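You operate a simulated robot arm through the tools that you are given. There is no shell and no other tool. Be economical: measure what you need, move in short steps, check, and stop when the job is done.

You run a simulated robot arm. Do the job below in one go: nothing can be reset, and whatever is moved stays where it is left.

JOB
Change the pad arms over as the job screen says.
Fine: one arm swung in, the other out; both catches end locked.

The check looks at the end state, three seconds after you hand in, the way a careful person would. Anything else that was tipped, shoved, dropped, spilled or broken makes it a failure.

ROBOT AND FRAMES
A 6-joint arm with a two-finger parallel gripper, fixed in place. Base frame: the origin is at the foot of the arm, x ahead of it, y to its left, z up. Units: cm, degrees, N and s.
Its first joint turns from -166.0 to 166.0 degrees. Payload 3.91 kg.
The tool frame sits at the grasp point between the pads (the TCP): z along the fingers, y along the line on which they close. The tips reach 3 cm beyond it. Largest opening 11 cm; finger width 2, thickness 1; the body of the gripper, 4.8 by 11.2 cm, starts 5.5 cm behind the TCP.
Orientation is that of the tool frame in the base frame, as a unit quaternion [x, y, z, w]. With the fingers straight down and closing along the base's y, the tool's x points along the base's -x, its y along +y and its z along -z.

CONTROLS
- The arm moves only by the tool arm_command. Its argument "rows" is one flat list of numbers, 7 for each row, row after row: the shift along the base's x, y, z in units of 100 mm (1.0 is 100 mm), then the turn, a rotation vector about the base's x, y, z in units of 45 degrees (1.0 is 45 degrees), then the finger opening in cm, from 0 to 11. In form: [dx, dy, dz, rx, ry, rz, gripper, dx, dy, dz, rx, ry, rz, gripper, ...]. A call has 1 to 10 rows; each row is the pose to reach, as a shift and turn from the pose commanded when the call began. A call with a number of a shift or a turn outside -1 to 1 is refused whole. A row lasts 0.2 s, in which the tool goes at most 5 cm and 8.6 degrees; a call with a longer step from one row to the next is refused whole, and so is a gripper value outside its range. Where a pose cannot be reached the arm comes as near as it can. A force on the tool above 90 N (or 10 N above the force at the start of the call, whichever is more), or a blocked arm, ends the call early, and 0.2 s more pass. The fingers move at their own pace (about 4.5 cm/s each) and stop on an object; they squeeze with about 35 N. The grip force told is the motor's: it shows also when the fingers shut on nothing. Time passes only in rows, and 0.2 s behind the last, so rows that repeat a pose let the fingers close. The reply holds the time, the measured pose of the TCP, the force on the tool along the base axes, the opening and the grip force, in the units named above and with some noise, with the torque about the TCP (base axes, N m) and any sound that the robot's microphone picked up.
- Cameras (640 x 400 px; columns grow to the right, rows downward): "scene" is fixed at [4.9, -51.02, 163.06]; the picture's right is [0.77, -0.64, 0.00], its down [-0.40, -0.49, -0.77] and it looks along [0.49, 0.60, -0.63] (base axes); focal length 321 px, centre (320, 200). "wrist" rides on the gripper at [7.1, 2.2, -10.7] in the tool frame; the picture's right is [-0.29, 0.96, 0.00], its down [-0.76, -0.23, -0.61] and it looks along [-0.58, -0.18, 0.79] (tool axes); focal length 243 px, centre (320, 200). There is no depth. A picture from a camera that has moved, and an enlarged one, comes with that camera's place and axes in the base frame and with its lens. The place of the scene camera against the robot may be out by one fixed shift of up to 2.5 cm in any direction.
- snapshot(camera): a new picture of that camera. The clock stands still meanwhile.
- lift_body(by): slides the trunk up (or, below 0, down) by that many cm; the arm rides with it, the base frame stays. It gives what a move gives, with no picture.
- enlarge(camera, box): a new picture of the part [left, top, right, bottom] of that camera's present view, enlarged. The clock stands still meanwhile.
- sign_off(): hands the job in; it is judged then, once.

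Go step by step. Nothing tells you positions but the pictures and the camera data: compare them with the known pose of the tool, close in by small moves and look again before you grip or let go. The budget is 120 turns and 76 pictures, counting those below and the enlarged ones. Unless the task says otherwise, let go and move clear before handing in, and close with one line.

The tools are called as name(argument=value, ...) on one line, values as JSON. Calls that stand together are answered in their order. arm_command: Moves the arm, as the interface text tells. Its arguments: {"type":"object","properties":{"rows":{"type":"array","items":{"type":"number"}}},"required":["rows"]} The other tools are called the same way: lift_body (by) slides the trunk up or down; snapshot (camera) takes a picture; enlarge (camera, box) takes an enlarged picture of a part of a camera's view; sign_off () hands the job in.

At the start:

```text
time_s: 0.0
ee_pos: [32.99, 25.26, 124.83]
orientation: [0.0, 1.0, -0.001, -0.001]
wrist_force: [-0.4, -0.6, -0.6]
torque: [-0.02, 0.01, 0.02]
finger_gap: 11.02
grip_force: 0.2
trunk travel left (down, up): [-52.5, 6.5]
```

scene: 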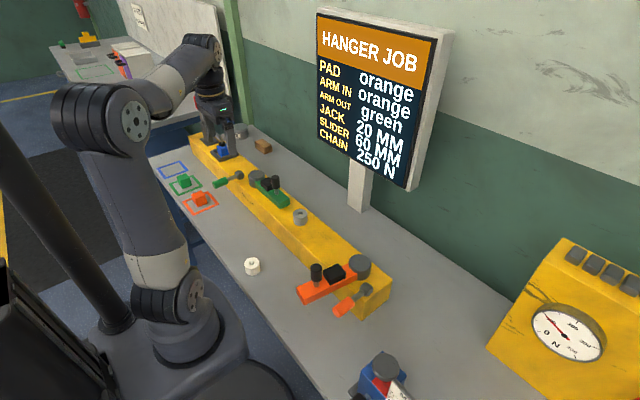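
wrist: 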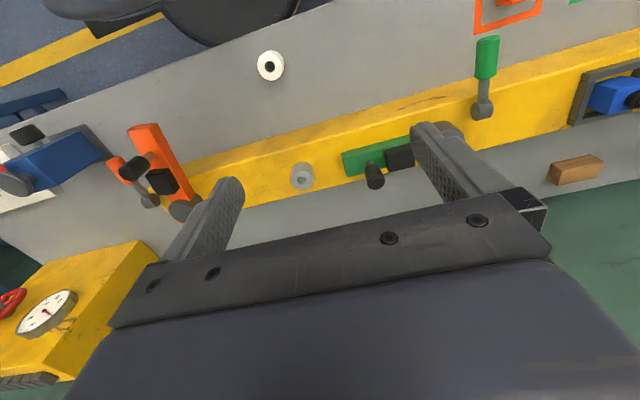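

I see a yellow beam with a green pad arm and an orange pad arm, each with what looks like a catch lever, and a job screen saying arm in orange and arm out green. I'll look closer first.

enlarge(camera="scene", box=[280, 240, 400, 330])

enlarge(camera="scene", box=[150, 130, 320, 240])

enlarge(camera="wrist", box=[60, 90, 260, 230])

enlarge(camera="wrist", box=[320, 20, 520, 200])

enlarge(camera="scene", box=[300, 0, 460, 200])

```text
4.44 times, centred on (340, 285) of scene
camera zoom: at [4.9, -51.02, 163.06], right [0.77, -0.64, 0.0], down [-0.4, -0.49, -0.77], along [0.49, 0.6, -0.63], focal length 1427 px, centre (231, -178)
```

zoom: 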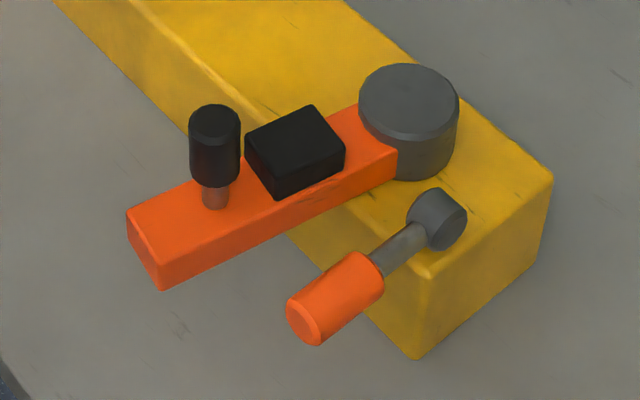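

```text
3.64 times, centred on (235, 185) of scene
camera zoom: at [4.9, -51.02, 163.06], right [0.77, -0.64, 0.0], down [-0.4, -0.49, -0.77], along [0.49, 0.6, -0.63], focal length 1168 px, centre (629, 254)
```

zoom: 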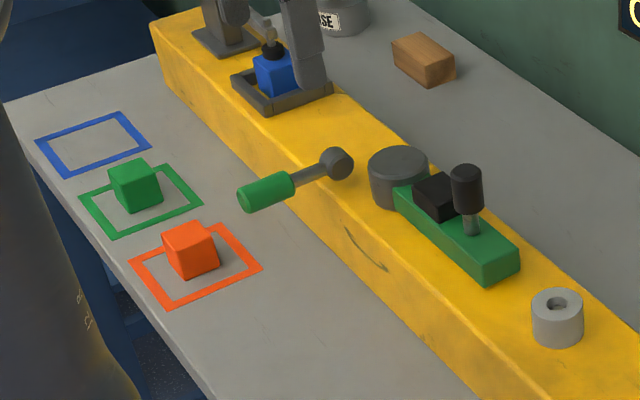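

```text
2.86 times, centred on (160, 160) of wrist
camera zoom: at [26.03, 27.48, 135.55], right [0.29, 0.96, 0.0], down [0.76, -0.23, 0.61], along [0.58, -0.18, -0.79], focal length 693 px, centre (777, 314)
```

zoom: 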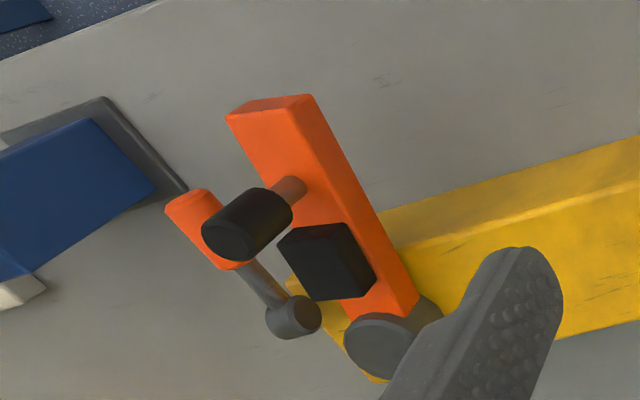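

```text
2.22 times, centred on (420, 110) of wrist
camera zoom: at [26.03, 27.48, 135.55], right [0.29, 0.96, 0.0], down [0.76, -0.23, 0.61], along [0.58, -0.18, -0.79], focal length 539 px, centre (98, 400)
```

zoom: 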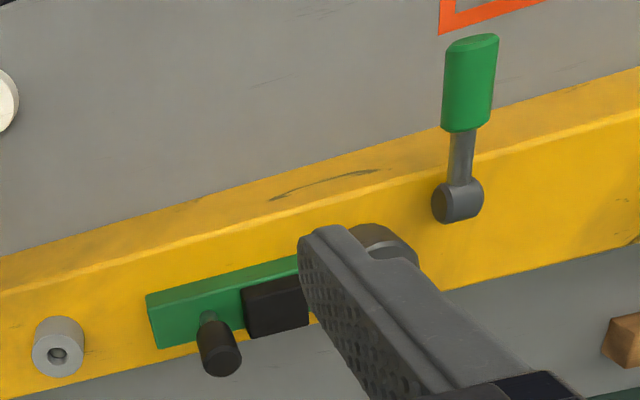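

```text
2.00 times, centred on (380, 100) of scene
camera zoom: at [4.9, -51.02, 163.06], right [0.77, -0.64, 0.0], down [-0.4, -0.49, -0.77], along [0.49, 0.6, -0.63], focal length 642 px, centre (200, 400)
```

zoom: 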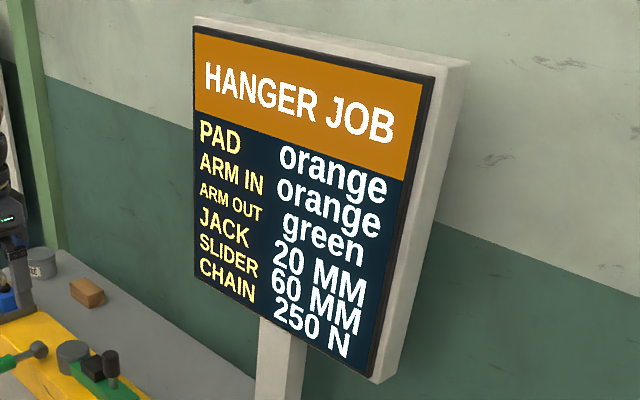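

The green arm lies along the beam (in) and the orange one is across it toward me (out); each has a lever catch beside its hub. I'll move for a second view of the green side to triangulate.

arm_command(rows=[-0.2, 0.4, -0.2, 0, 0, 0, 11, -0.4, 0.8, -0.4, 0, 0, 0, 11, -0.5, 1.0, -0.5, 0, 0, 0, 11])

snapshot(camera="wrist")

```text
time_s: 0.8
ee_pos: [28.22, 35.54, 119.9]
orientation: [0.0, 1.0, 0.0, 0.0]
wrist_force: [0.6, -0.3, -0.6]
torque: [0.0, -0.01, 0.0]
finger_gap: 11.0
grip_force: 0.0
trunk travel left (down, up): [-52.5, 6.5]
```

```text
68 pictures are left
camera wrist: at [21.03, 37.7, 130.66], right [0.29, 0.96, 0.0], down [0.76, -0.23, 0.61], along [0.58, -0.18, -0.79], focal length 243 px, centre (320, 200)
```

wrist: 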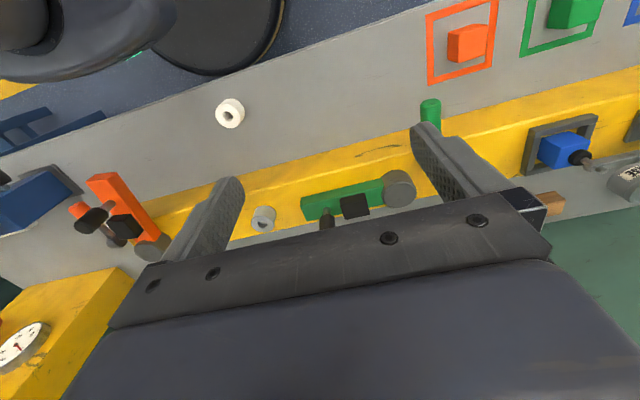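

The beam top seems to be about z 91-92. I'll move in closer over the green catch and hub.

arm_command(rows=[0.25, 0.3, -0.2, 0, 0, 0, 11, 0.5, 0.6, -0.4, 0, 0, 0, 11, 0.65, 0.8, -0.7, 0, 0, 0, 11, 0.65, 0.8, -0.7, 0, 0, 0, 11])

snapshot(camera="wrist")

```text
time_s: 1.8
ee_pos: [34.61, 43.67, 112.99]
orientation: [-0.001, 1.0, 0.0, 0.001]
wrist_force: [-0.8, -0.6, -0.6]
torque: [0.01, 0.04, 0.01]
finger_gap: 10.99
grip_force: 0.0
trunk travel left (down, up): [-52.5, 6.5]
```

```text
67 pictures are left
camera wrist: at [27.39, 45.86, 123.66], right [0.29, 0.96, 0.0], down [0.76, -0.23, 0.61], along [0.58, -0.18, -0.79], focal length 243 px, centre (320, 200)
```

wrist: 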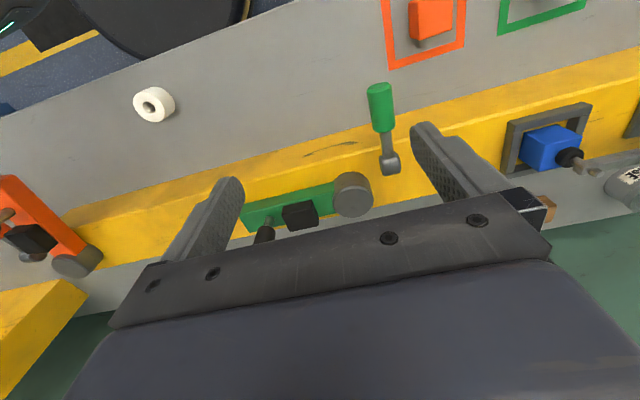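

enlarge(camera="wrist", box=[230, 70, 420, 250])

```text
2.22 times, centred on (325, 160) of wrist
camera zoom: at [27.39, 45.86, 123.66], right [0.29, 0.96, 0.0], down [0.76, -0.23, 0.61], along [0.58, -0.18, -0.79], focal length 539 px, centre (309, 289)
```

zoom: 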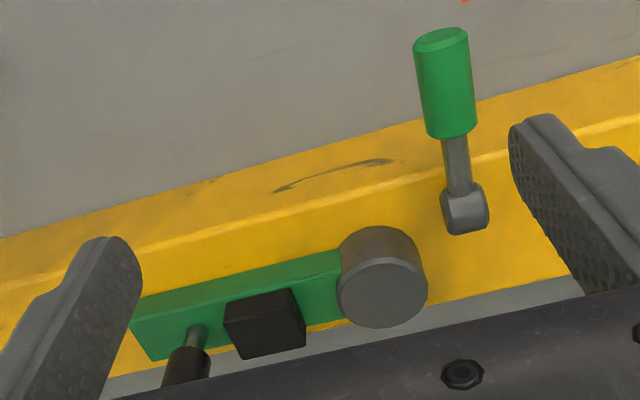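

The beam top works out at about z 90.5 (bench about 81), with the green lever nearly horizontal: hub near (47, 50.7, 92) and handle tip near (36, 50.5, 92.5). I'll get a lower, closer view of it to see its hinge axis.

arm_command(rows=[-0.2, 0.3, -0.3, 0, 0, 0, 11, -0.4, 0.5, -0.6, 0, 0, 0, 11, -0.5, 0.6, -1.0, 0, 0, 0, 11, -0.5, 0.6, -1.0, 0, 0, 0, 11])

snapshot(camera="wrist")

enlarge(camera="scene", box=[205, 155, 275, 205])

```text
time_s: 2.8
ee_pos: [29.68, 49.24, 102.54]
orientation: [0.0, 1.0, 0.0, 0.0]
wrist_force: [0.5, -0.2, 0.7]
torque: [-0.01, 0.03, 0.0]
finger_gap: 11.0
grip_force: 0.1
trunk travel left (down, up): [-52.5, 6.5]
```

```text
65 pictures are left
camera wrist: at [22.48, 51.42, 113.29], right [0.29, 0.96, 0.0], down [0.76, -0.23, 0.61], along [0.58, -0.18, -0.79], focal length 243 px, centre (320, 200)
```

wrist: 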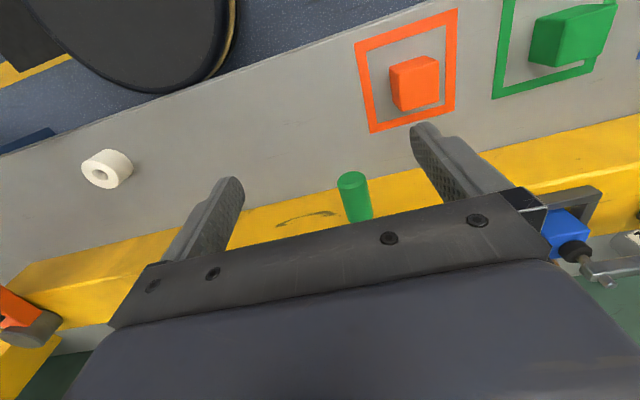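

```text
8.00 times, centred on (240, 180) of scene
camera zoom: at [4.9, -51.02, 163.06], right [0.77, -0.64, 0.0], down [-0.4, -0.49, -0.77], along [0.49, 0.6, -0.63], focal length 2569 px, centre (960, 360)
```

zoom: 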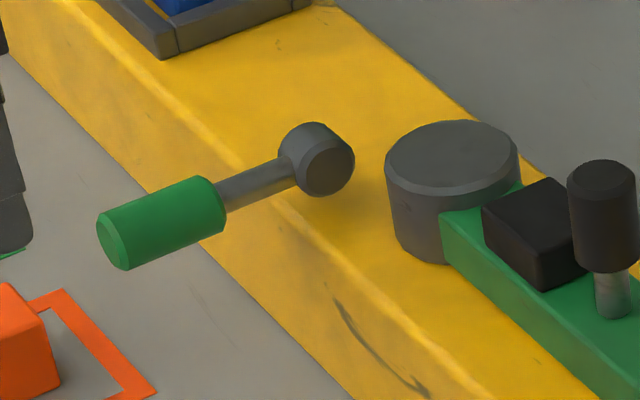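

The hub's axis runs along y, so the lever flips up, and its handle overhangs in front of the beam at about (38.5, 50.8, 92.5). I'll go above it.

arm_command(rows=[0.3, 0.05, -0.1, 0, 0, 0, 6, 0.6, 0.1, -0.2, 0, 0, 0, 6, 0.88, 0.16, -0.35, 0, 0, 0, 6, 0.88, 0.16, -0.35, 0, 0, 0, 6])

snapshot(camera="wrist")

enlarge(camera="scene", box=[170, 110, 310, 210])

```text
time_s: 3.8
ee_pos: [38.59, 50.92, 99.12]
orientation: [-0.001, 1.0, -0.001, -0.001]
wrist_force: [0.1, -0.4, -0.4]
torque: [-0.05, -0.01, -0.02]
finger_gap: 6.0
grip_force: 0.1
trunk travel left (down, up): [-52.5, 6.5]
```

```text
63 pictures are left
camera wrist: at [31.46, 53.14, 109.81], right [0.29, 0.96, 0.0], down [0.76, -0.23, 0.61], along [0.58, -0.18, -0.79], focal length 243 px, centre (320, 200)
```

wrist: 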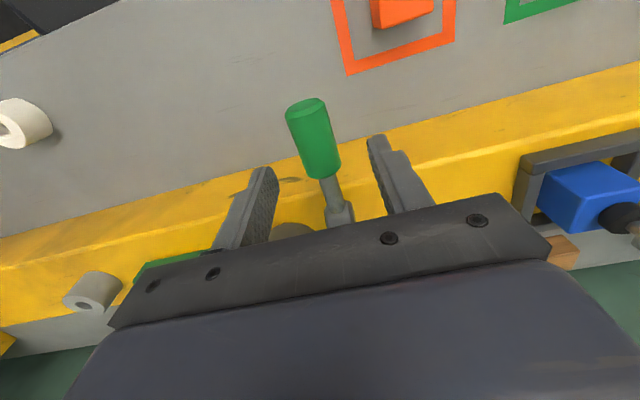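

```text
4.00 times, centred on (240, 160) of scene
camera zoom: at [4.9, -51.02, 163.06], right [0.77, -0.64, 0.0], down [-0.4, -0.49, -0.77], along [0.49, 0.6, -0.63], focal length 1284 px, centre (640, 360)
```

zoom: 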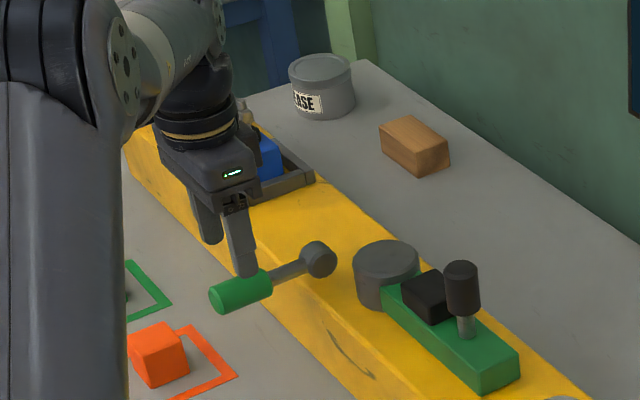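

The handle lies between the fingers at x 36–41, y about 50.7, as estimated. I'll descend and grip it.

arm_command(rows=[0, -0.01, -0.3, 0, 0, 0, 6, 0, -0.02, -0.63, 0, 0, 0, 6, 0, -0.02, -0.63, 0, 0, 0, 2, 0, -0.02, -0.63, 0, 0, 0, 1, 0, -0.02, -0.63, 0, 0, 0, 1, 0, -0.02, -0.63, 0, 0, 0, 1])

snapshot(camera="wrist")

```text
time_s: 5.2
ee_pos: [38.5, 50.51, 92.81]
orientation: [0.001, 1.0, -0.001, 0.0]
wrist_force: [-0.7, -9.5, -1.9]
torque: [-0.18, 0.15, -0.05]
finger_gap: 2.84
grip_force: 45.2
trunk travel left (down, up): [-52.5, 6.5]
```

```text
61 pictures are left
camera wrist: at [31.29, 52.73, 103.62], right [0.29, 0.96, 0.0], down [0.76, -0.23, 0.61], along [0.58, -0.18, -0.79], focal length 243 px, centre (320, 200)
```

wrist: 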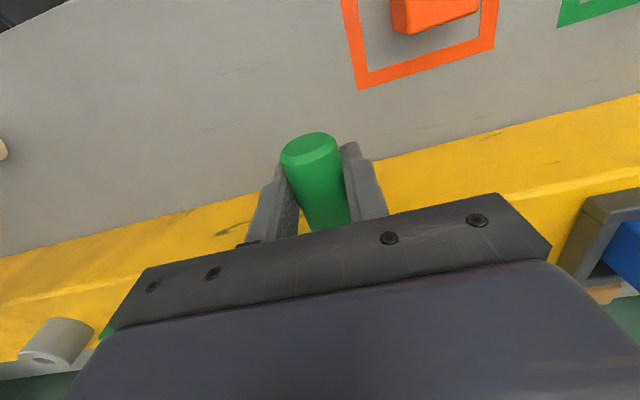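

Gripped (gap 2.84). I'll lift it gently along an arc about the hub.

arm_command(rows=[0.003, -0.03, 0.07, 0, 0, 0, 1, 0.013, -0.03, 0.148, 0, 0, 0, 1, 0.029, -0.03, 0.22, 0, 0, 0, 1, 0.051, -0.03, 0.29, 0, 0, 0, 1, 0.08, -0.03, 0.36, 0, 0, 0, 1, 0.114, -0.03, 0.425, 0, 0, 0, 1])

enlarge(camera="scene", box=[170, 110, 310, 210])

```text
time_s: 6.6
ee_pos: [39.59, 50.48, 97.25]
orientation: [0.0, 1.0, -0.001, 0.001]
wrist_force: [-8.7, 9.9, -15.1]
torque: [-0.02, 1.25, -0.38]
finger_gap: 2.86
grip_force: 44.7
trunk travel left (down, up): [-52.5, 6.5]
```

```text
4.00 times, centred on (240, 160) of scene
camera zoom: at [4.9, -51.02, 163.06], right [0.77, -0.64, 0.0], down [-0.4, -0.49, -0.77], along [0.49, 0.6, -0.63], focal length 1284 px, centre (640, 360)
```

zoom: 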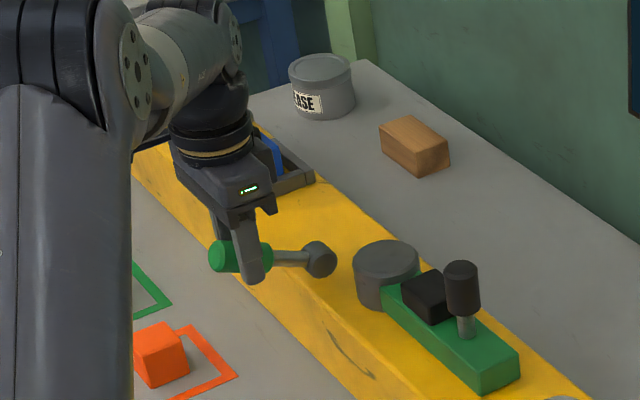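

The lever swings up with the grip. I'll continue to about 60 degrees.

arm_command(rows=[0.041, 0.015, 0.063, 0, 0, 0, 1, 0.085, 0.015, 0.121, 0, 0, 0, 1, 0.135, 0.015, 0.176, 0, 0, 0, 1, 0.19, 0.015, 0.226, 0, 0, 0, 1, 0.249, 0.015, 0.271, 0, 0, 0, 1, 0.311, 0.015, 0.311, 0, 0, 0, 1])

enlarge(camera="scene", box=[170, 110, 310, 210])

```text
time_s: 8.0
ee_pos: [42.65, 50.52, 100.41]
orientation: [0.0, 1.0, -0.001, 0.0]
wrist_force: [-19.2, 1.9, -3.8]
torque: [-0.04, 1.51, 0.0]
finger_gap: 2.82
grip_force: 45.0
trunk travel left (down, up): [-52.5, 6.5]
```

```text
4.00 times, centred on (240, 160) of scene
camera zoom: at [4.9, -51.02, 163.06], right [0.77, -0.64, 0.0], down [-0.4, -0.49, -0.77], along [0.49, 0.6, -0.63], focal length 1284 px, centre (640, 360)
```

zoom: 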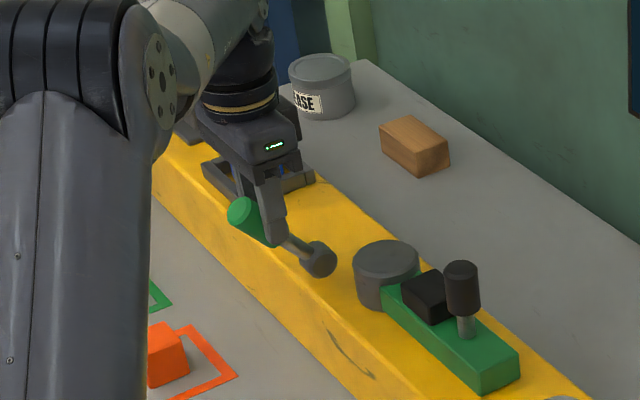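

No stop or click yet; continuing toward vertical.

arm_command(rows=[0.066, 0, 0.034, 0, 0, 0, 1, 0.134, 0, 0.063, 0, 0, 0, 1, 0.205, 0, 0.085, 0, 0, 0, 1, 0.277, 0, 0.101, 0, 0, 0, 1, 0.351, 0, 0.111, 0, 0, 0, 1, 0.425, 0, 0.114, 0, 0, 0, 1])

enlarge(camera="scene", box=[170, 110, 310, 210])

```text
time_s: 9.4
ee_pos: [47.72, 50.39, 101.41]
orientation: [0.002, 1.0, 0.002, 0.003]
wrist_force: [-0.2, 0.0, -1.0]
torque: [0.01, 0.03, 0.0]
finger_gap: 0.99
grip_force: 0.0
trunk travel left (down, up): [-52.5, 6.5]
```

```text
4.00 times, centred on (240, 160) of scene
camera zoom: at [4.9, -51.02, 163.06], right [0.77, -0.64, 0.0], down [-0.4, -0.49, -0.77], along [0.49, 0.6, -0.63], focal length 1284 px, centre (640, 360)
```

zoom: 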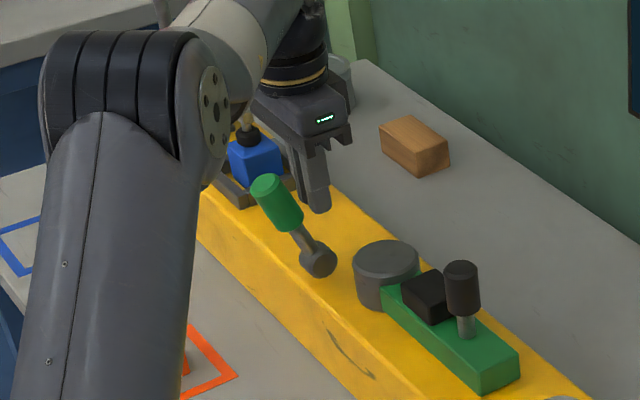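

The fingers slid off at roughly 62 degrees, where the lever seems to meet its stop, and it is staying up there. I'll go up and look at the green arm and knob.

arm_command(rows=[0, 0, 0.4, 0, 0, 0, 1, 0, 0, 0.7, 0, 0, 0, 1, -0.3, -0.3, 0.9, 0, 0, 0, 5, -0.6, -0.6, 0.9, 0, 0, 0, 5, -0.9, -0.9, 0.9, 0, 0, 0, 5, -0.95, -1.0, 0.9, 0, 0, 0, 5, -0.95, -1.0, 0.9, 0, 0, 0, 5])

snapshot(camera="wrist")

```text
time_s: 11.0
ee_pos: [37.5, 40.55, 110.82]
orientation: [0.0, 1.0, 0.0, -0.001]
wrist_force: [0.7, 0.4, 0.5]
torque: [0.03, 0.04, -0.01]
finger_gap: 5.0
grip_force: 0.0
trunk travel left (down, up): [-52.5, 6.5]
```

```text
57 pictures are left
camera wrist: at [30.29, 42.74, 121.47], right [0.29, 0.96, 0.0], down [0.76, -0.23, 0.61], along [0.58, -0.18, -0.79], focal length 243 px, centre (320, 200)
```

wrist: 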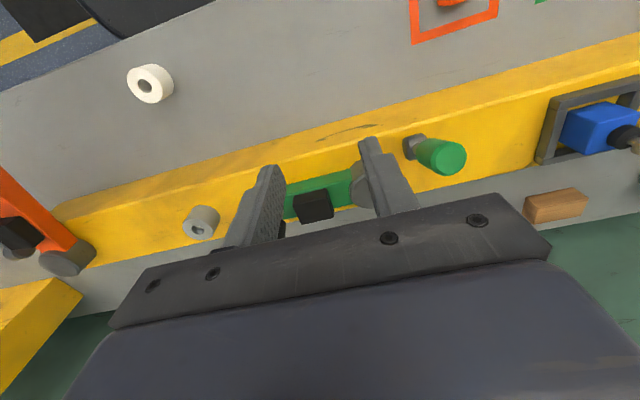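

The green lever is up. I'll back off to see the knob.

arm_command(rows=[-0.3, -0.3, 0, 0, 0, 0, 8, -0.6, -0.6, 0, 0, 0, 0, 11, -0.8, -0.6, 0, 0, 0, 0, 11, -0.8, -0.6, 0, 0, 0, 0, 11])

enlarge(camera="wrist", box=[210, 100, 450, 260])

```text
time_s: 12.0
ee_pos: [29.62, 34.64, 110.47]
orientation: [-0.001, 1.0, 0.0, -0.001]
wrist_force: [-1.8, -0.2, 0.8]
torque: [0.01, -0.01, -0.02]
finger_gap: 11.01
grip_force: 0.0
trunk travel left (down, up): [-52.5, 6.5]
```

```text
2.50 times, centred on (330, 180) of wrist
camera zoom: at [22.39, 36.91, 121.17], right [0.29, 0.96, 0.0], down [0.76, -0.23, 0.61], along [0.58, -0.18, -0.79], focal length 606 px, centre (295, 250)
```

zoom: 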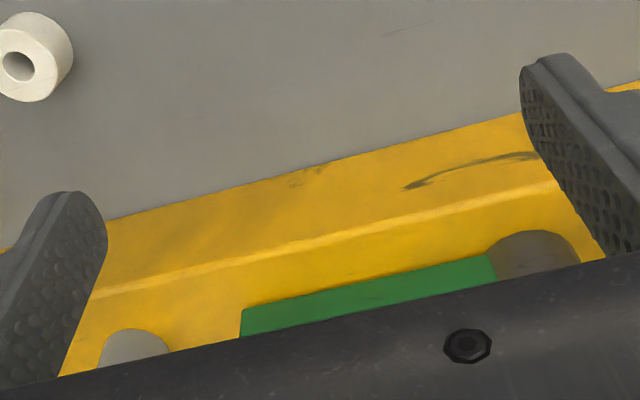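

Too close; moving forward and up instead.

arm_command(rows=[0.4, -0.1, 0.2, 0, 0, 0, 11, 0.8, -0.2, 0.5, 0, 0, 0, 11, 0.9, -0.3, 0.6, 0, 0, 0, 11, 0.9, -0.3, 0.6, 0, 0, 0, 11])

enlarge(camera="wrist", box=[210, 100, 450, 260])

```text
refused: row 2 steps farther than a row can; nothing moved
```

```text
2.50 times, centred on (330, 180) of wrist
camera zoom: at [22.39, 36.91, 121.17], right [0.29, 0.96, 0.0], down [0.76, -0.23, 0.61], along [0.58, -0.18, -0.79], focal length 606 px, centre (295, 250)
```

zoom: 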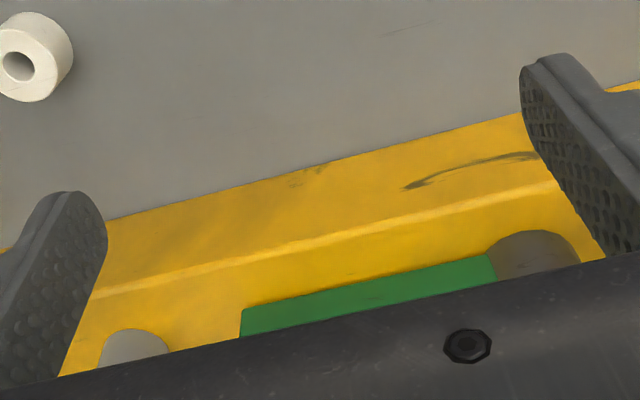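

The step was too long, so I'm repeating it with smaller ones.

arm_command(rows=[0.3, -0.1, 0.2, 0, 0, 0, 11, 0.6, -0.2, 0.4, 0, 0, 0, 11, 0.9, -0.3, 0.6, 0, 0, 0, 11, 0.9, -0.3, 0.6, 0, 0, 0, 11])

enlarge(camera="wrist", box=[210, 100, 450, 260])

```text
time_s: 13.0
ee_pos: [38.54, 31.61, 116.66]
orientation: [-0.002, 1.0, 0.001, 0.0]
wrist_force: [1.0, 0.1, -0.4]
torque: [0.01, -0.01, 0.01]
finger_gap: 10.98
grip_force: 0.0
trunk travel left (down, up): [-52.5, 6.5]
```

```text
2.50 times, centred on (330, 180) of wrist
camera zoom: at [31.33, 33.73, 127.38], right [0.29, 0.96, 0.0], down [0.76, -0.23, 0.61], along [0.58, -0.18, -0.79], focal length 606 px, centre (295, 250)
```

zoom: 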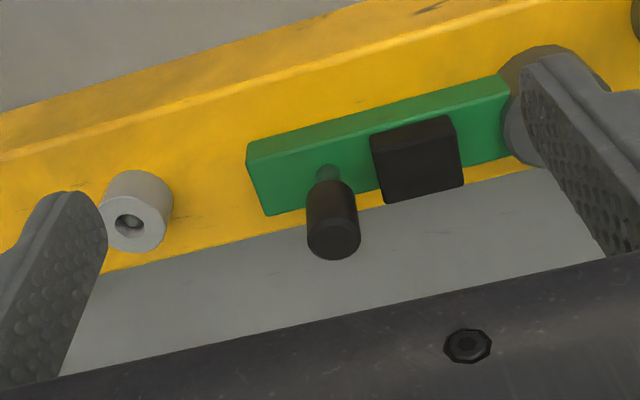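

The green knob stands at about (50.4, 30.0), top at z 101, and its hub is near (49.8, 43.9). I'll turn the tool 90° so the fingers straddle the arm clear of the black block, and go over the knob.

arm_command(rows=[0.1, -0.01, 0, 0, 0, 0.18, 8, 0.2, -0.03, 0, 0, 0, 0.36, 6, 0.3, -0.04, 0, 0, 0, 0.54, 6, 0.4, -0.05, 0, 0, 0, 0.72, 6, 0.5, -0.06, 0, 0, 0, 0.9, 6, 0.6, -0.07, 0, 0, 0, 1.0, 6])

arm_command(rows=[0.1, -0.01, 0, 0, 0, 0.18, 6, 0.2, -0.03, 0, 0, 0, 0.36, 6, 0.3, -0.04, 0, 0, 0, 0.54, 6, 0.4, -0.05, -0.2, 0, 0, 0.72, 6, 0.5, -0.06, -0.4, 0, 0, 0.9, 6, 0.6, -0.07, -0.6, 0, 0, 1.0, 6, 0.6, -0.07, -0.8, 0, 0, 1.0, 6, 0.6, -0.07, -0.8, 0, 0, 1.0, 6])

snapshot(camera="wrist")

enlarge(camera="scene", box=[200, 120, 340, 220])

```text
time_s: 14.4
ee_pos: [44.51, 30.88, 116.78]
orientation: [-0.385, 0.923, 0.0, 0.0]
wrist_force: [0.1, -0.6, 0.7]
torque: [-0.01, 0.02, -0.04]
finger_gap: 6.0
grip_force: 0.0
trunk travel left (down, up): [-52.5, 6.5]
```

```text
time_s: 16.2
ee_pos: [50.79, 30.13, 108.42]
orientation: [0.708, -0.706, 0.001, 0.0]
wrist_force: [0.2, 0.4, -0.6]
torque: [0.02, 0.0, 0.01]
finger_gap: 6.03
grip_force: 0.0
trunk travel left (down, up): [-52.5, 6.5]
```

```text
53 pictures are left
camera wrist: at [48.42, 23.09, 119.25], right [-0.96, 0.29, 0.0], down [0.23, 0.76, 0.61], along [0.18, 0.58, -0.79], focal length 243 px, centre (320, 200)
```

wrist: 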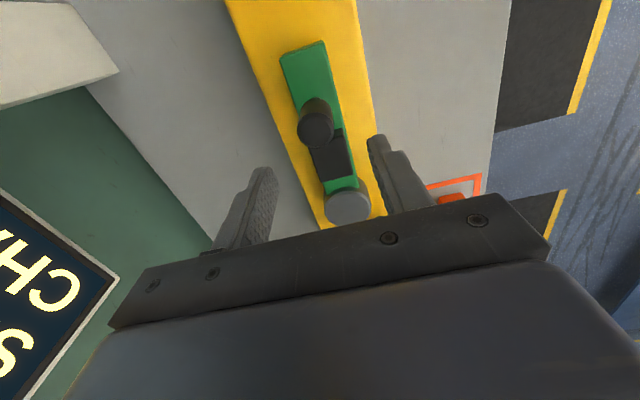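

```text
4.00 times, centred on (270, 170) of scene
camera zoom: at [4.9, -51.02, 163.06], right [0.77, -0.64, 0.0], down [-0.4, -0.49, -0.77], along [0.49, 0.6, -0.63], focal length 1284 px, centre (520, 320)
```

zoom: 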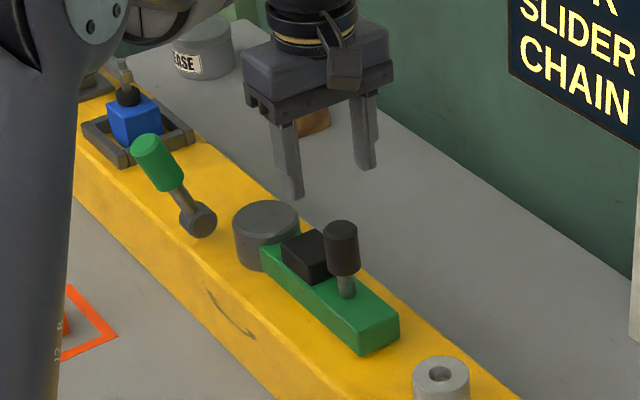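

The knob sits between the fingers at (50.6, 30.0). I'll descend and grip.

arm_command(rows=[0, -0.01, -0.3, 0, 0, 0, 6, 0, -0.01, -0.6, 0, 0, 0, 6, 0, -0.01, -0.9, 0, 0, 0, 6, 0, -0.01, -0.9, 0, 0, 0, 3, 0, -0.01, -0.9, 0, 0, 0, 1, 0, -0.01, -0.9, 0, 0, 0, 1, 0, -0.01, -0.9, 0, 0, 0, 1])

enlarge(camera="scene", box=[200, 120, 340, 220])

snapshot(camera="wrist")

```text
time_s: 17.8
ee_pos: [50.74, 30.02, 99.39]
orientation: [0.707, -0.707, 0.001, 0.0]
wrist_force: [2.8, -1.0, -1.2]
torque: [0.39, -0.25, -0.44]
finger_gap: 2.86
grip_force: 45.3
trunk travel left (down, up): [-52.5, 6.5]
```

```text
4.00 times, centred on (270, 170) of scene
camera zoom: at [4.9, -51.02, 163.06], right [0.77, -0.64, 0.0], down [-0.4, -0.49, -0.77], along [0.49, 0.6, -0.63], focal length 1284 px, centre (520, 320)
```

zoom: 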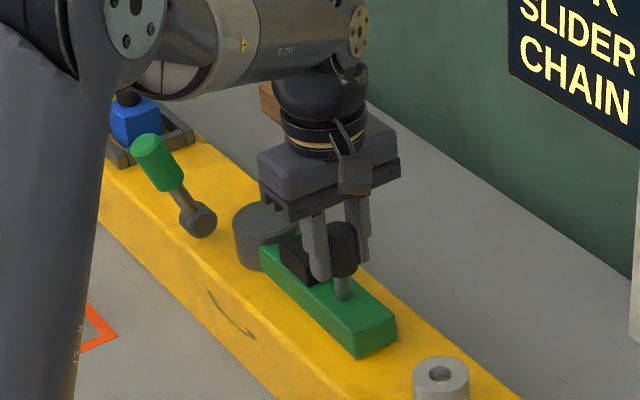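

```text
50 pictures are left
camera wrist: at [48.39, 22.97, 110.21], right [-0.96, 0.29, 0.0], down [0.23, 0.76, 0.61], along [0.18, 0.58, -0.79], focal length 243 px, centre (320, 200)
```

wrist: 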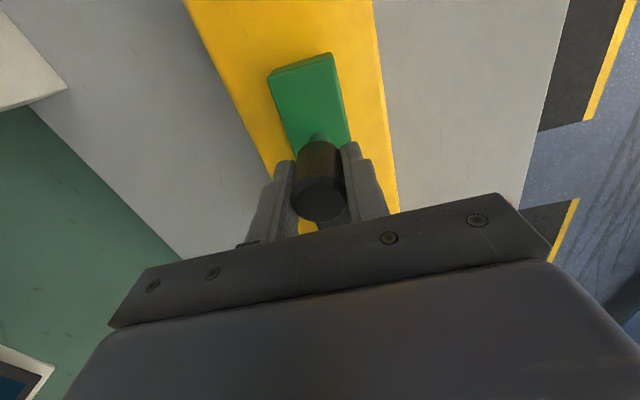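

Gripped on the knob. I'll start the swing with a small 15° step.

arm_command(rows=[-0.058, 0, 0, 0, 0, -0.055, 1, -0.116, 0.001, 0, 0, 0, -0.111, 1, -0.174, 0.005, 0, 0, 0, -0.166, 1, -0.232, 0.011, 0, 0, 0, -0.222, 1, -0.29, 0.02, 0, 0, 0, -0.278, 1, -0.346, 0.032, 0, 0, 0, -0.333, 1])

enlarge(camera="scene", box=[200, 120, 340, 220])

```text
time_s: 19.2
ee_pos: [47.27, 30.59, 99.41]
orientation: [-0.608, 0.794, 0.0, 0.0]
wrist_force: [6.3, 9.4, -4.5]
torque: [0.48, -0.2, -0.18]
finger_gap: 2.84
grip_force: 44.9
trunk travel left (down, up): [-52.5, 6.5]
```

```text
4.00 times, centred on (270, 170) of scene
camera zoom: at [4.9, -51.02, 163.06], right [0.77, -0.64, 0.0], down [-0.4, -0.49, -0.77], along [0.49, 0.6, -0.63], focal length 1284 px, centre (520, 320)
```

zoom: 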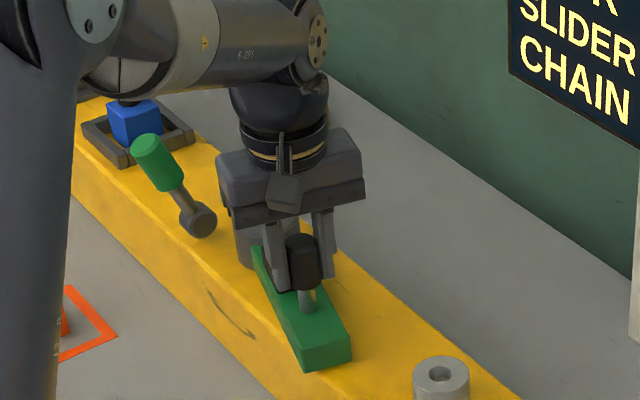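

It turns freely, so the catch is released. I'll continue the swing another 40°.

arm_command(rows=[-0.085, 0.04, 0, 0, 0, -0.089, 1, -0.167, 0.074, 0, 0, 0, -0.178, 1, -0.247, 0.108, 0, 0, 0, -0.267, 1, -0.325, 0.151, 0, 0, 0, -0.356, 1, -0.399, 0.198, 0, 0, 0, -0.444, 1, -0.47, 0.249, 0, 0, 0, -0.533, 1, -0.538, 0.305, 0, 0, 0, -0.622, 1, -0.601, 0.366, 0, 0, 0, -0.711, 1, -0.66, 0.43, 0, 0, 0, -0.8, 1, -0.714, 0.5, 0, 0, 0, -0.889, 1])

enlarge(camera="scene", box=[180, 120, 320, 220])

```text
time_s: 21.4
ee_pos: [39.8, 35.46, 99.51]
orientation: [-0.3, 0.954, 0.0, -0.002]
wrist_force: [1.1, 7.4, -14.4]
torque: [-0.41, 0.44, 0.75]
finger_gap: 2.87
grip_force: 45.3
trunk travel left (down, up): [-52.5, 6.5]
```

```text
4.00 times, centred on (250, 170) of scene
camera zoom: at [4.9, -51.02, 163.06], right [0.77, -0.64, 0.0], down [-0.4, -0.49, -0.77], along [0.49, 0.6, -0.63], focal length 1284 px, centre (600, 320)
```

zoom: 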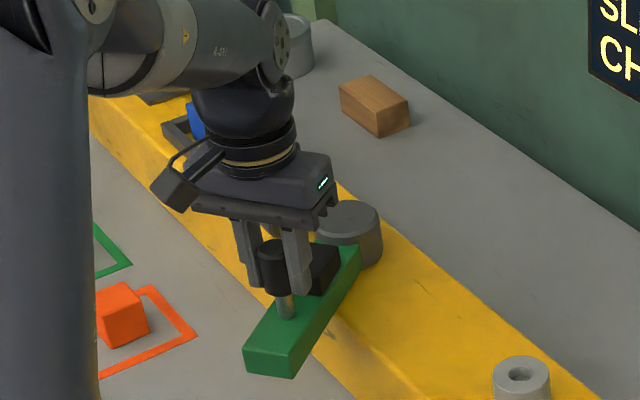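

Following the arc well. I'll finish the swing to perpendicular slowly.

arm_command(rows=[-0.038, 0.07, 0, 0, 0, -0.067, 1, -0.076, 0.13, 0, 0, 0, -0.133, 1, -0.11, 0.19, 0, 0, 0, -0.2, 1, -0.14, 0.25, 0, 0, 0, -0.267, 1, -0.191, 0.375, 0, 0, 0, -0.4, 1, -0.229, 0.505, 0, 0, 0, -0.533, 1, -0.243, 0.575, 0, 0, 0, -0.6, 1, -0.253, 0.64, 0, 0, 0, -0.667, 1, -0.26, 0.72, 0, 0, 0, -0.75, 1, -0.262, 0.8, 0, 0, 0, -0.82, 1])

enlarge(camera="scene", box=[160, 120, 300, 220])

```text
time_s: 23.6
ee_pos: [37.25, 41.69, 99.58]
orientation: [0.018, 1.0, -0.01, -0.004]
wrist_force: [3.9, -89.7, -13.3]
torque: [1.24, -1.1, 0.41]
finger_gap: 3.05
grip_force: 45.2
trunk travel left (down, up): [-52.5, 6.5]
```

```text
4.00 times, centred on (230, 170) of scene
camera zoom: at [4.9, -51.02, 163.06], right [0.77, -0.64, 0.0], down [-0.4, -0.49, -0.77], along [0.49, 0.6, -0.63], focal length 1284 px, centre (680, 320)
```

zoom: 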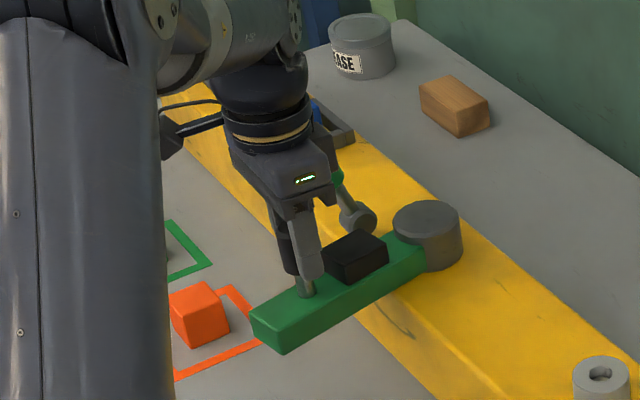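

The arm hit its outer stop. I'll ease off, open and lift away.

arm_command(rows=[0, -0.06, 0, 0, 0, 0, 1, 0, -0.12, 0, 0, 0, 0, 1, 0, -0.14, 0, 0, 0, 0, 1])

```text
time_s: 24.4
ee_pos: [37.27, 41.57, 99.55]
orientation: [0.015, 1.0, -0.001, -0.001]
wrist_force: [10.2, -34.8, -10.4]
torque: [0.48, 0.93, 0.47]
finger_gap: 2.94
grip_force: 45.0
trunk travel left (down, up): [-52.5, 6.5]
```

arm_command(rows=[0, -0.06, 0, 0, 0, 0, 1, 0, -0.06, 0, 0, 0, 0, 4.5, 0, -0.06, 0, 0, 0, 0, 5, 0, -0.06, 0.2, 0, 0, 0, 5, 0, -0.06, 0.6, 0, 0, 0, 5, -0.2, -0.1, 1.0, 0, 0, 0, 5, -0.2, -0.1, 1.0, 0, 0, 0, 5])

snapshot(camera="wrist")

snapshot(camera="scene")

```text
time_s: 26.0
ee_pos: [35.08, 40.81, 109.61]
orientation: [0.017, 1.0, 0.0, 0.0]
wrist_force: [-0.5, -0.4, 0.7]
torque: [0.0, -0.03, 0.0]
finger_gap: 5.01
grip_force: 0.1
trunk travel left (down, up): [-52.5, 6.5]
```

```text
46 pictures are left
camera wrist: at [27.95, 43.22, 120.38], right [0.32, 0.95, 0.0], down [0.75, -0.25, 0.61], along [0.58, -0.2, -0.79], focal length 243 px, centre (320, 200)
```

wrist: 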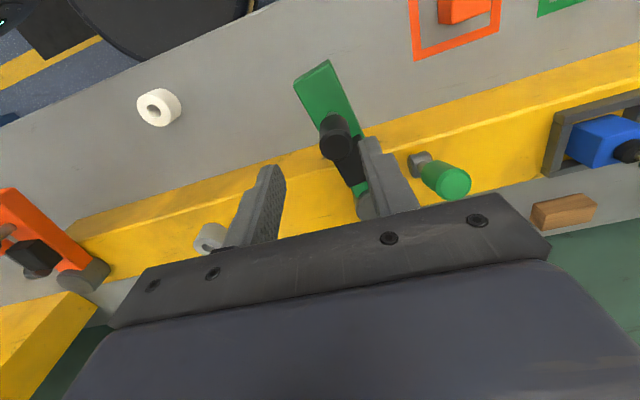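

```text
45 pictures are left
```

scene: 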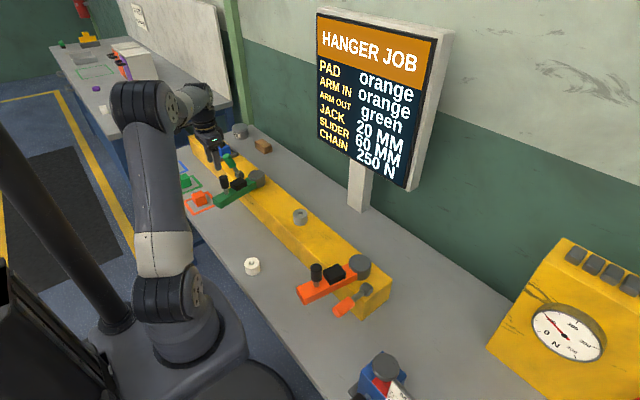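

The green arm is out against its stop. Now I'll return over the raised green lever to push it back down.

arm_command(rows=[0.25, 0.3, 0, 0, 0, 0.02, 6, 0.5, 0.6, 0, 0, 0, 0.043, 6, 0.76, 0.9, 0, 0, 0, 0.043, 6, 0.76, 0.97, -0.1, 0, 0, 0.043, 6, 0.76, 0.97, -0.3, 0, 0, 0.043, 6, 0.76, 0.97, -0.3, 0, 0, 0.043, 6])

snapshot(camera="wrist")

enlarge(camera="scene", box=[160, 110, 300, 210])

```text
time_s: 27.4
ee_pos: [42.98, 50.61, 106.43]
orientation: [-0.001, 1.0, 0.0, -0.001]
wrist_force: [-0.4, -0.4, 0.5]
torque: [0.01, -0.04, 0.04]
finger_gap: 6.01
grip_force: 0.0
trunk travel left (down, up): [-52.5, 6.5]
```

```text
44 pictures are left
camera wrist: at [35.82, 52.88, 117.23], right [0.29, 0.96, 0.0], down [0.76, -0.23, 0.61], along [0.58, -0.18, -0.79], focal length 243 px, centre (320, 200)
```

wrist: 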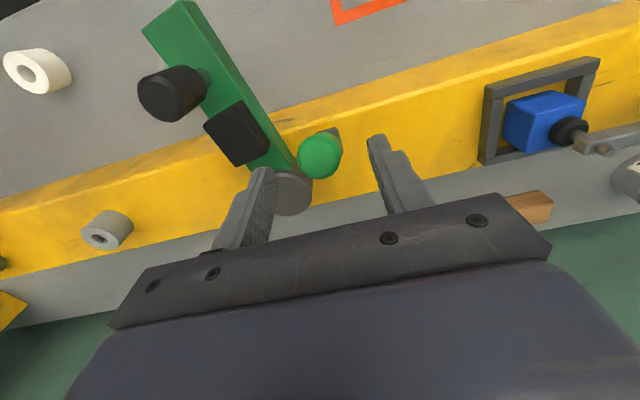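

```text
4.00 times, centred on (230, 160) of scene
camera zoom: at [4.9, -51.02, 163.06], right [0.77, -0.64, 0.0], down [-0.4, -0.49, -0.77], along [0.49, 0.6, -0.63], focal length 1284 px, centre (680, 360)
```

zoom: 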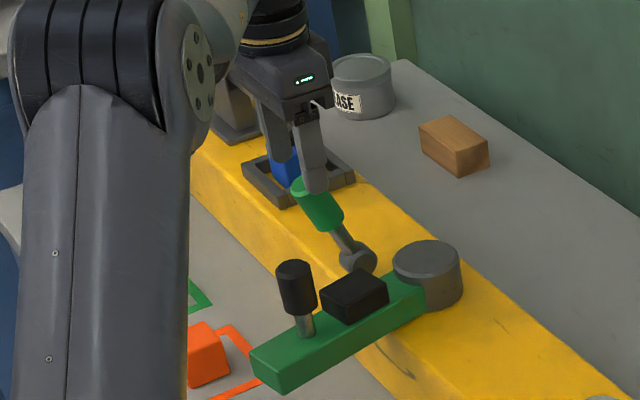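

Handle end is near (43, 50.5, 102.4). I'll descend and grip it.

arm_command(rows=[0.05, 0, -0.3, 0, 0, 0, 6, 0.05, 0, -0.63, 0, 0, 0, 6, 0.05, 0, -0.63, 0, 0, 0, 3, 0.05, 0, -0.63, 0, 0, 0, 1, 0.05, 0, -0.63, 0, 0, 0, 1, 0.05, 0, -0.63, 0, 0, 0, 1])

enlarge(camera="scene", box=[160, 110, 300, 210])

```text
time_s: 28.8
ee_pos: [43.65, 50.51, 100.37]
orientation: [0.0, 1.0, -0.001, 0.0]
wrist_force: [-4.9, -23.3, -7.0]
torque: [0.98, 0.53, 0.21]
finger_gap: 2.85
grip_force: 44.4
trunk travel left (down, up): [-52.5, 6.5]
```

```text
4.00 times, centred on (230, 160) of scene
camera zoom: at [4.9, -51.02, 163.06], right [0.77, -0.64, 0.0], down [-0.4, -0.49, -0.77], along [0.49, 0.6, -0.63], focal length 1284 px, centre (680, 360)
```

zoom: 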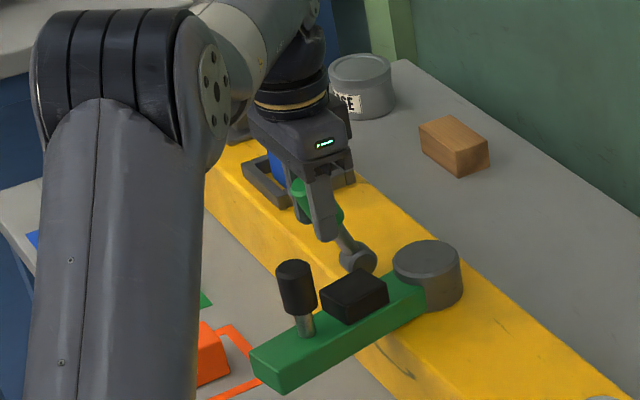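

Gripped again. I'll drive the lever back down its arc.

arm_command(rows=[-0.05, -0.03, -0.02, 0, 0, 0, 1, -0.102, -0.04, -0.05, 0, 0, 0, 1, -0.165, -0.04, -0.09, 0, 0, 0, 1, -0.227, -0.04, -0.137, 0, 0, 0, 1, -0.335, -0.04, -0.245, 0, 0, 0, 1, -0.422, -0.04, -0.37, 0, 0, 0, 1, -0.486, -0.04, -0.508, 0, 0, 0, 1, -0.526, -0.04, -0.655, 0, 0, 0, 1, -0.539, -0.04, -0.78, 0, 0, 0, 1, -0.539, -0.04, -0.83, 0, 0, 0, 1])

enlarge(camera="scene", box=[160, 110, 300, 210])

```text
time_s: 31.0
ee_pos: [37.89, 50.49, 92.01]
orientation: [-0.001, 1.0, 0.0, 0.002]
wrist_force: [-7.0, 19.1, 9.2]
torque: [-0.4, -1.02, -0.15]
finger_gap: 2.85
grip_force: 44.6
trunk travel left (down, up): [-52.5, 6.5]
```

```text
4.00 times, centred on (230, 160) of scene
camera zoom: at [4.9, -51.02, 163.06], right [0.77, -0.64, 0.0], down [-0.4, -0.49, -0.77], along [0.49, 0.6, -0.63], focal length 1284 px, centre (680, 360)
```

zoom: 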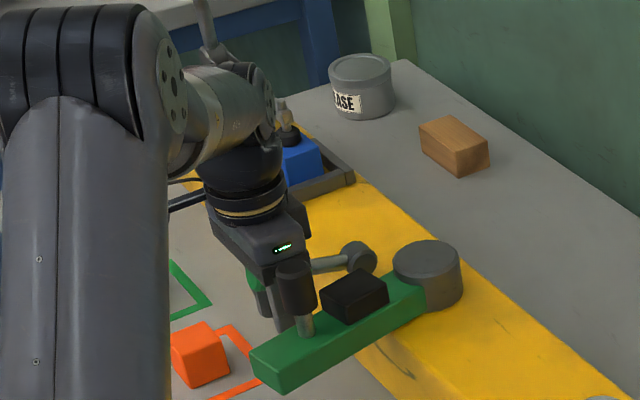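

The lever is about level again; I'll press it slightly further to find its stop.

arm_command(rows=[0, 0.02, -0.05, 0, 0, 0, 1, 0, 0.02, -0.1, 0, 0, 0, 1, 0, 0.02, -0.1, 0, 0, 0, 1])

```text
time_s: 31.8
ee_pos: [37.8, 50.6, 91.05]
orientation: [0.0, 1.0, -0.001, 0.0]
wrist_force: [-16.5, 8.5, 13.6]
torque: [-0.28, -1.61, -0.1]
finger_gap: 2.82
grip_force: 44.5
trunk travel left (down, up): [-52.5, 6.5]
```

enlarge(camera="wrist", box=[220, 80, 440, 240])

enlarge(camera="scene", box=[190, 140, 290, 210])

```text
2.50 times, centred on (330, 160) of wrist
camera zoom: at [30.64, 52.7, 101.71], right [0.29, 0.96, 0.0], down [0.76, -0.23, 0.61], along [0.58, -0.18, -0.79], focal length 606 px, centre (295, 300)
```

zoom: 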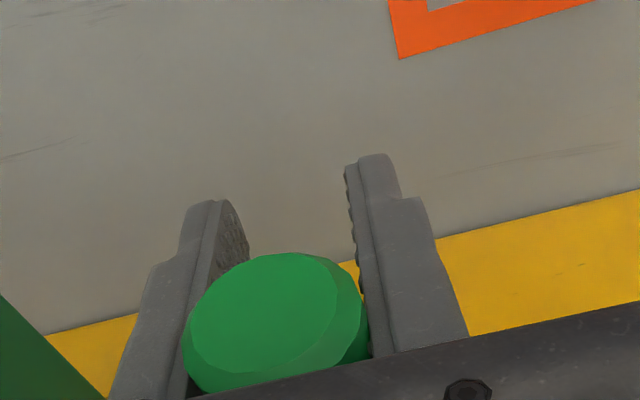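

```text
5.71 times, centred on (240, 175) of scene
camera zoom: at [4.9, -51.02, 163.06], right [0.77, -0.64, 0.0], down [-0.4, -0.49, -0.77], along [0.49, 0.6, -0.63], focal length 1835 px, centre (777, 343)
```

zoom: 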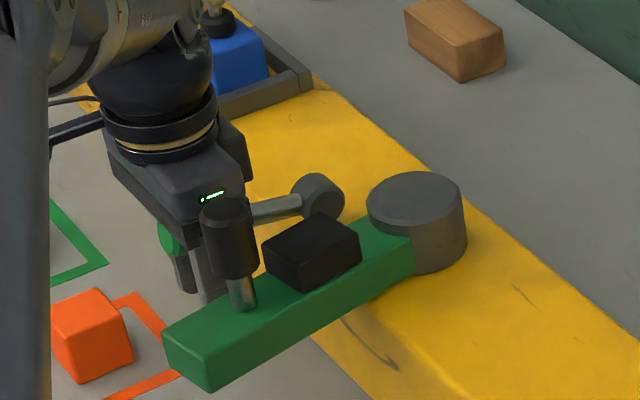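

The pads slid along the handle, so the lever is still tilted up about 12°. I'll let go, rise, close the fingers and press it down from above.

arm_command(rows=[0, 0.01, -0.02, 0, 0, 0, 4, 0, 0.01, 0, 0, 0, 0, 5, 0, 0.01, 0.3, 0, 0, 0, 5, 0, 0.01, 0.7, 0, 0, 0, 5, 0.03, 0.0, 1.0, 0, 0, 0, 3, 0.05, 0.0, 1.0, 0, 0, 0, 0, 0.05, 0.0, 1.0, 0, 0, 0, 0, 0.05, 0, 1, 0, 0, 0, 0])

snapshot(camera="wrist")

```text
time_s: 33.6
ee_pos: [38.53, 50.62, 101.02]
orientation: [-0.001, 1.0, 0.0, 0.0]
wrist_force: [-0.1, 1.1, 0.0]
torque: [-0.02, -0.02, 0.02]
finger_gap: 0.01
grip_force: 34.6
trunk travel left (down, up): [-52.5, 6.5]
```

```text
38 pictures are left
camera wrist: at [31.24, 52.86, 111.72], right [0.29, 0.96, 0.0], down [0.76, -0.23, 0.61], along [0.58, -0.18, -0.79], focal length 243 px, centre (320, 200)
```

wrist: 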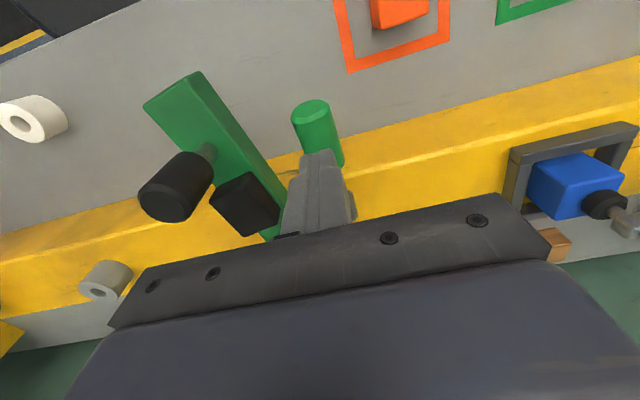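

Pressing down from above, watching the force.

arm_command(rows=[0, 0, -0.2, 0, 0, 0, 0, 0, 0, -0.3, 0, 0, 0, 0, 0, 0, -0.36, 0, 0, 0, 0, 0, 0, -0.4, 0, 0, 0, 0, 0, 0, -0.44, 0, 0, 0, 0])

snapshot(camera="wrist")

```text
time_s: 34.8
ee_pos: [38.48, 50.44, 96.97]
orientation: [-0.001, 1.0, 0.004, 0.003]
wrist_force: [0.0, 0.4, 29.4]
torque: [-0.03, 0.35, 0.08]
finger_gap: 0.0
grip_force: 35.2
trunk travel left (down, up): [-52.5, 6.5]
```

```text
37 pictures are left
camera wrist: at [31.17, 52.55, 107.66], right [0.29, 0.96, 0.01], down [0.76, -0.23, 0.61], along [0.59, -0.17, -0.79], focal length 243 px, centre (320, 200)
```

wrist: 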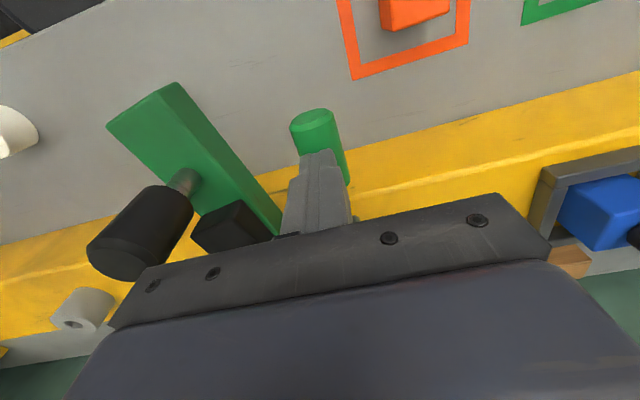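

arm_command(rows=[0, 0, -0.02, 0, 0, 0, 0, 0, 0, -0.04, 0, 0, 0, 0, 0, 0, -0.06, 0, 0, 0, 0, 0, 0, -0.08, 0, 0, 0, 0])

```text
time_s: 35.8
ee_pos: [38.45, 50.43, 96.87]
orientation: [0.0, 1.0, 0.009, 0.005]
wrist_force: [-7.1, -8.3, 69.6]
torque: [-0.15, 0.87, 0.05]
finger_gap: 0.0
grip_force: 35.3
trunk travel left (down, up): [-52.5, 6.5]
```

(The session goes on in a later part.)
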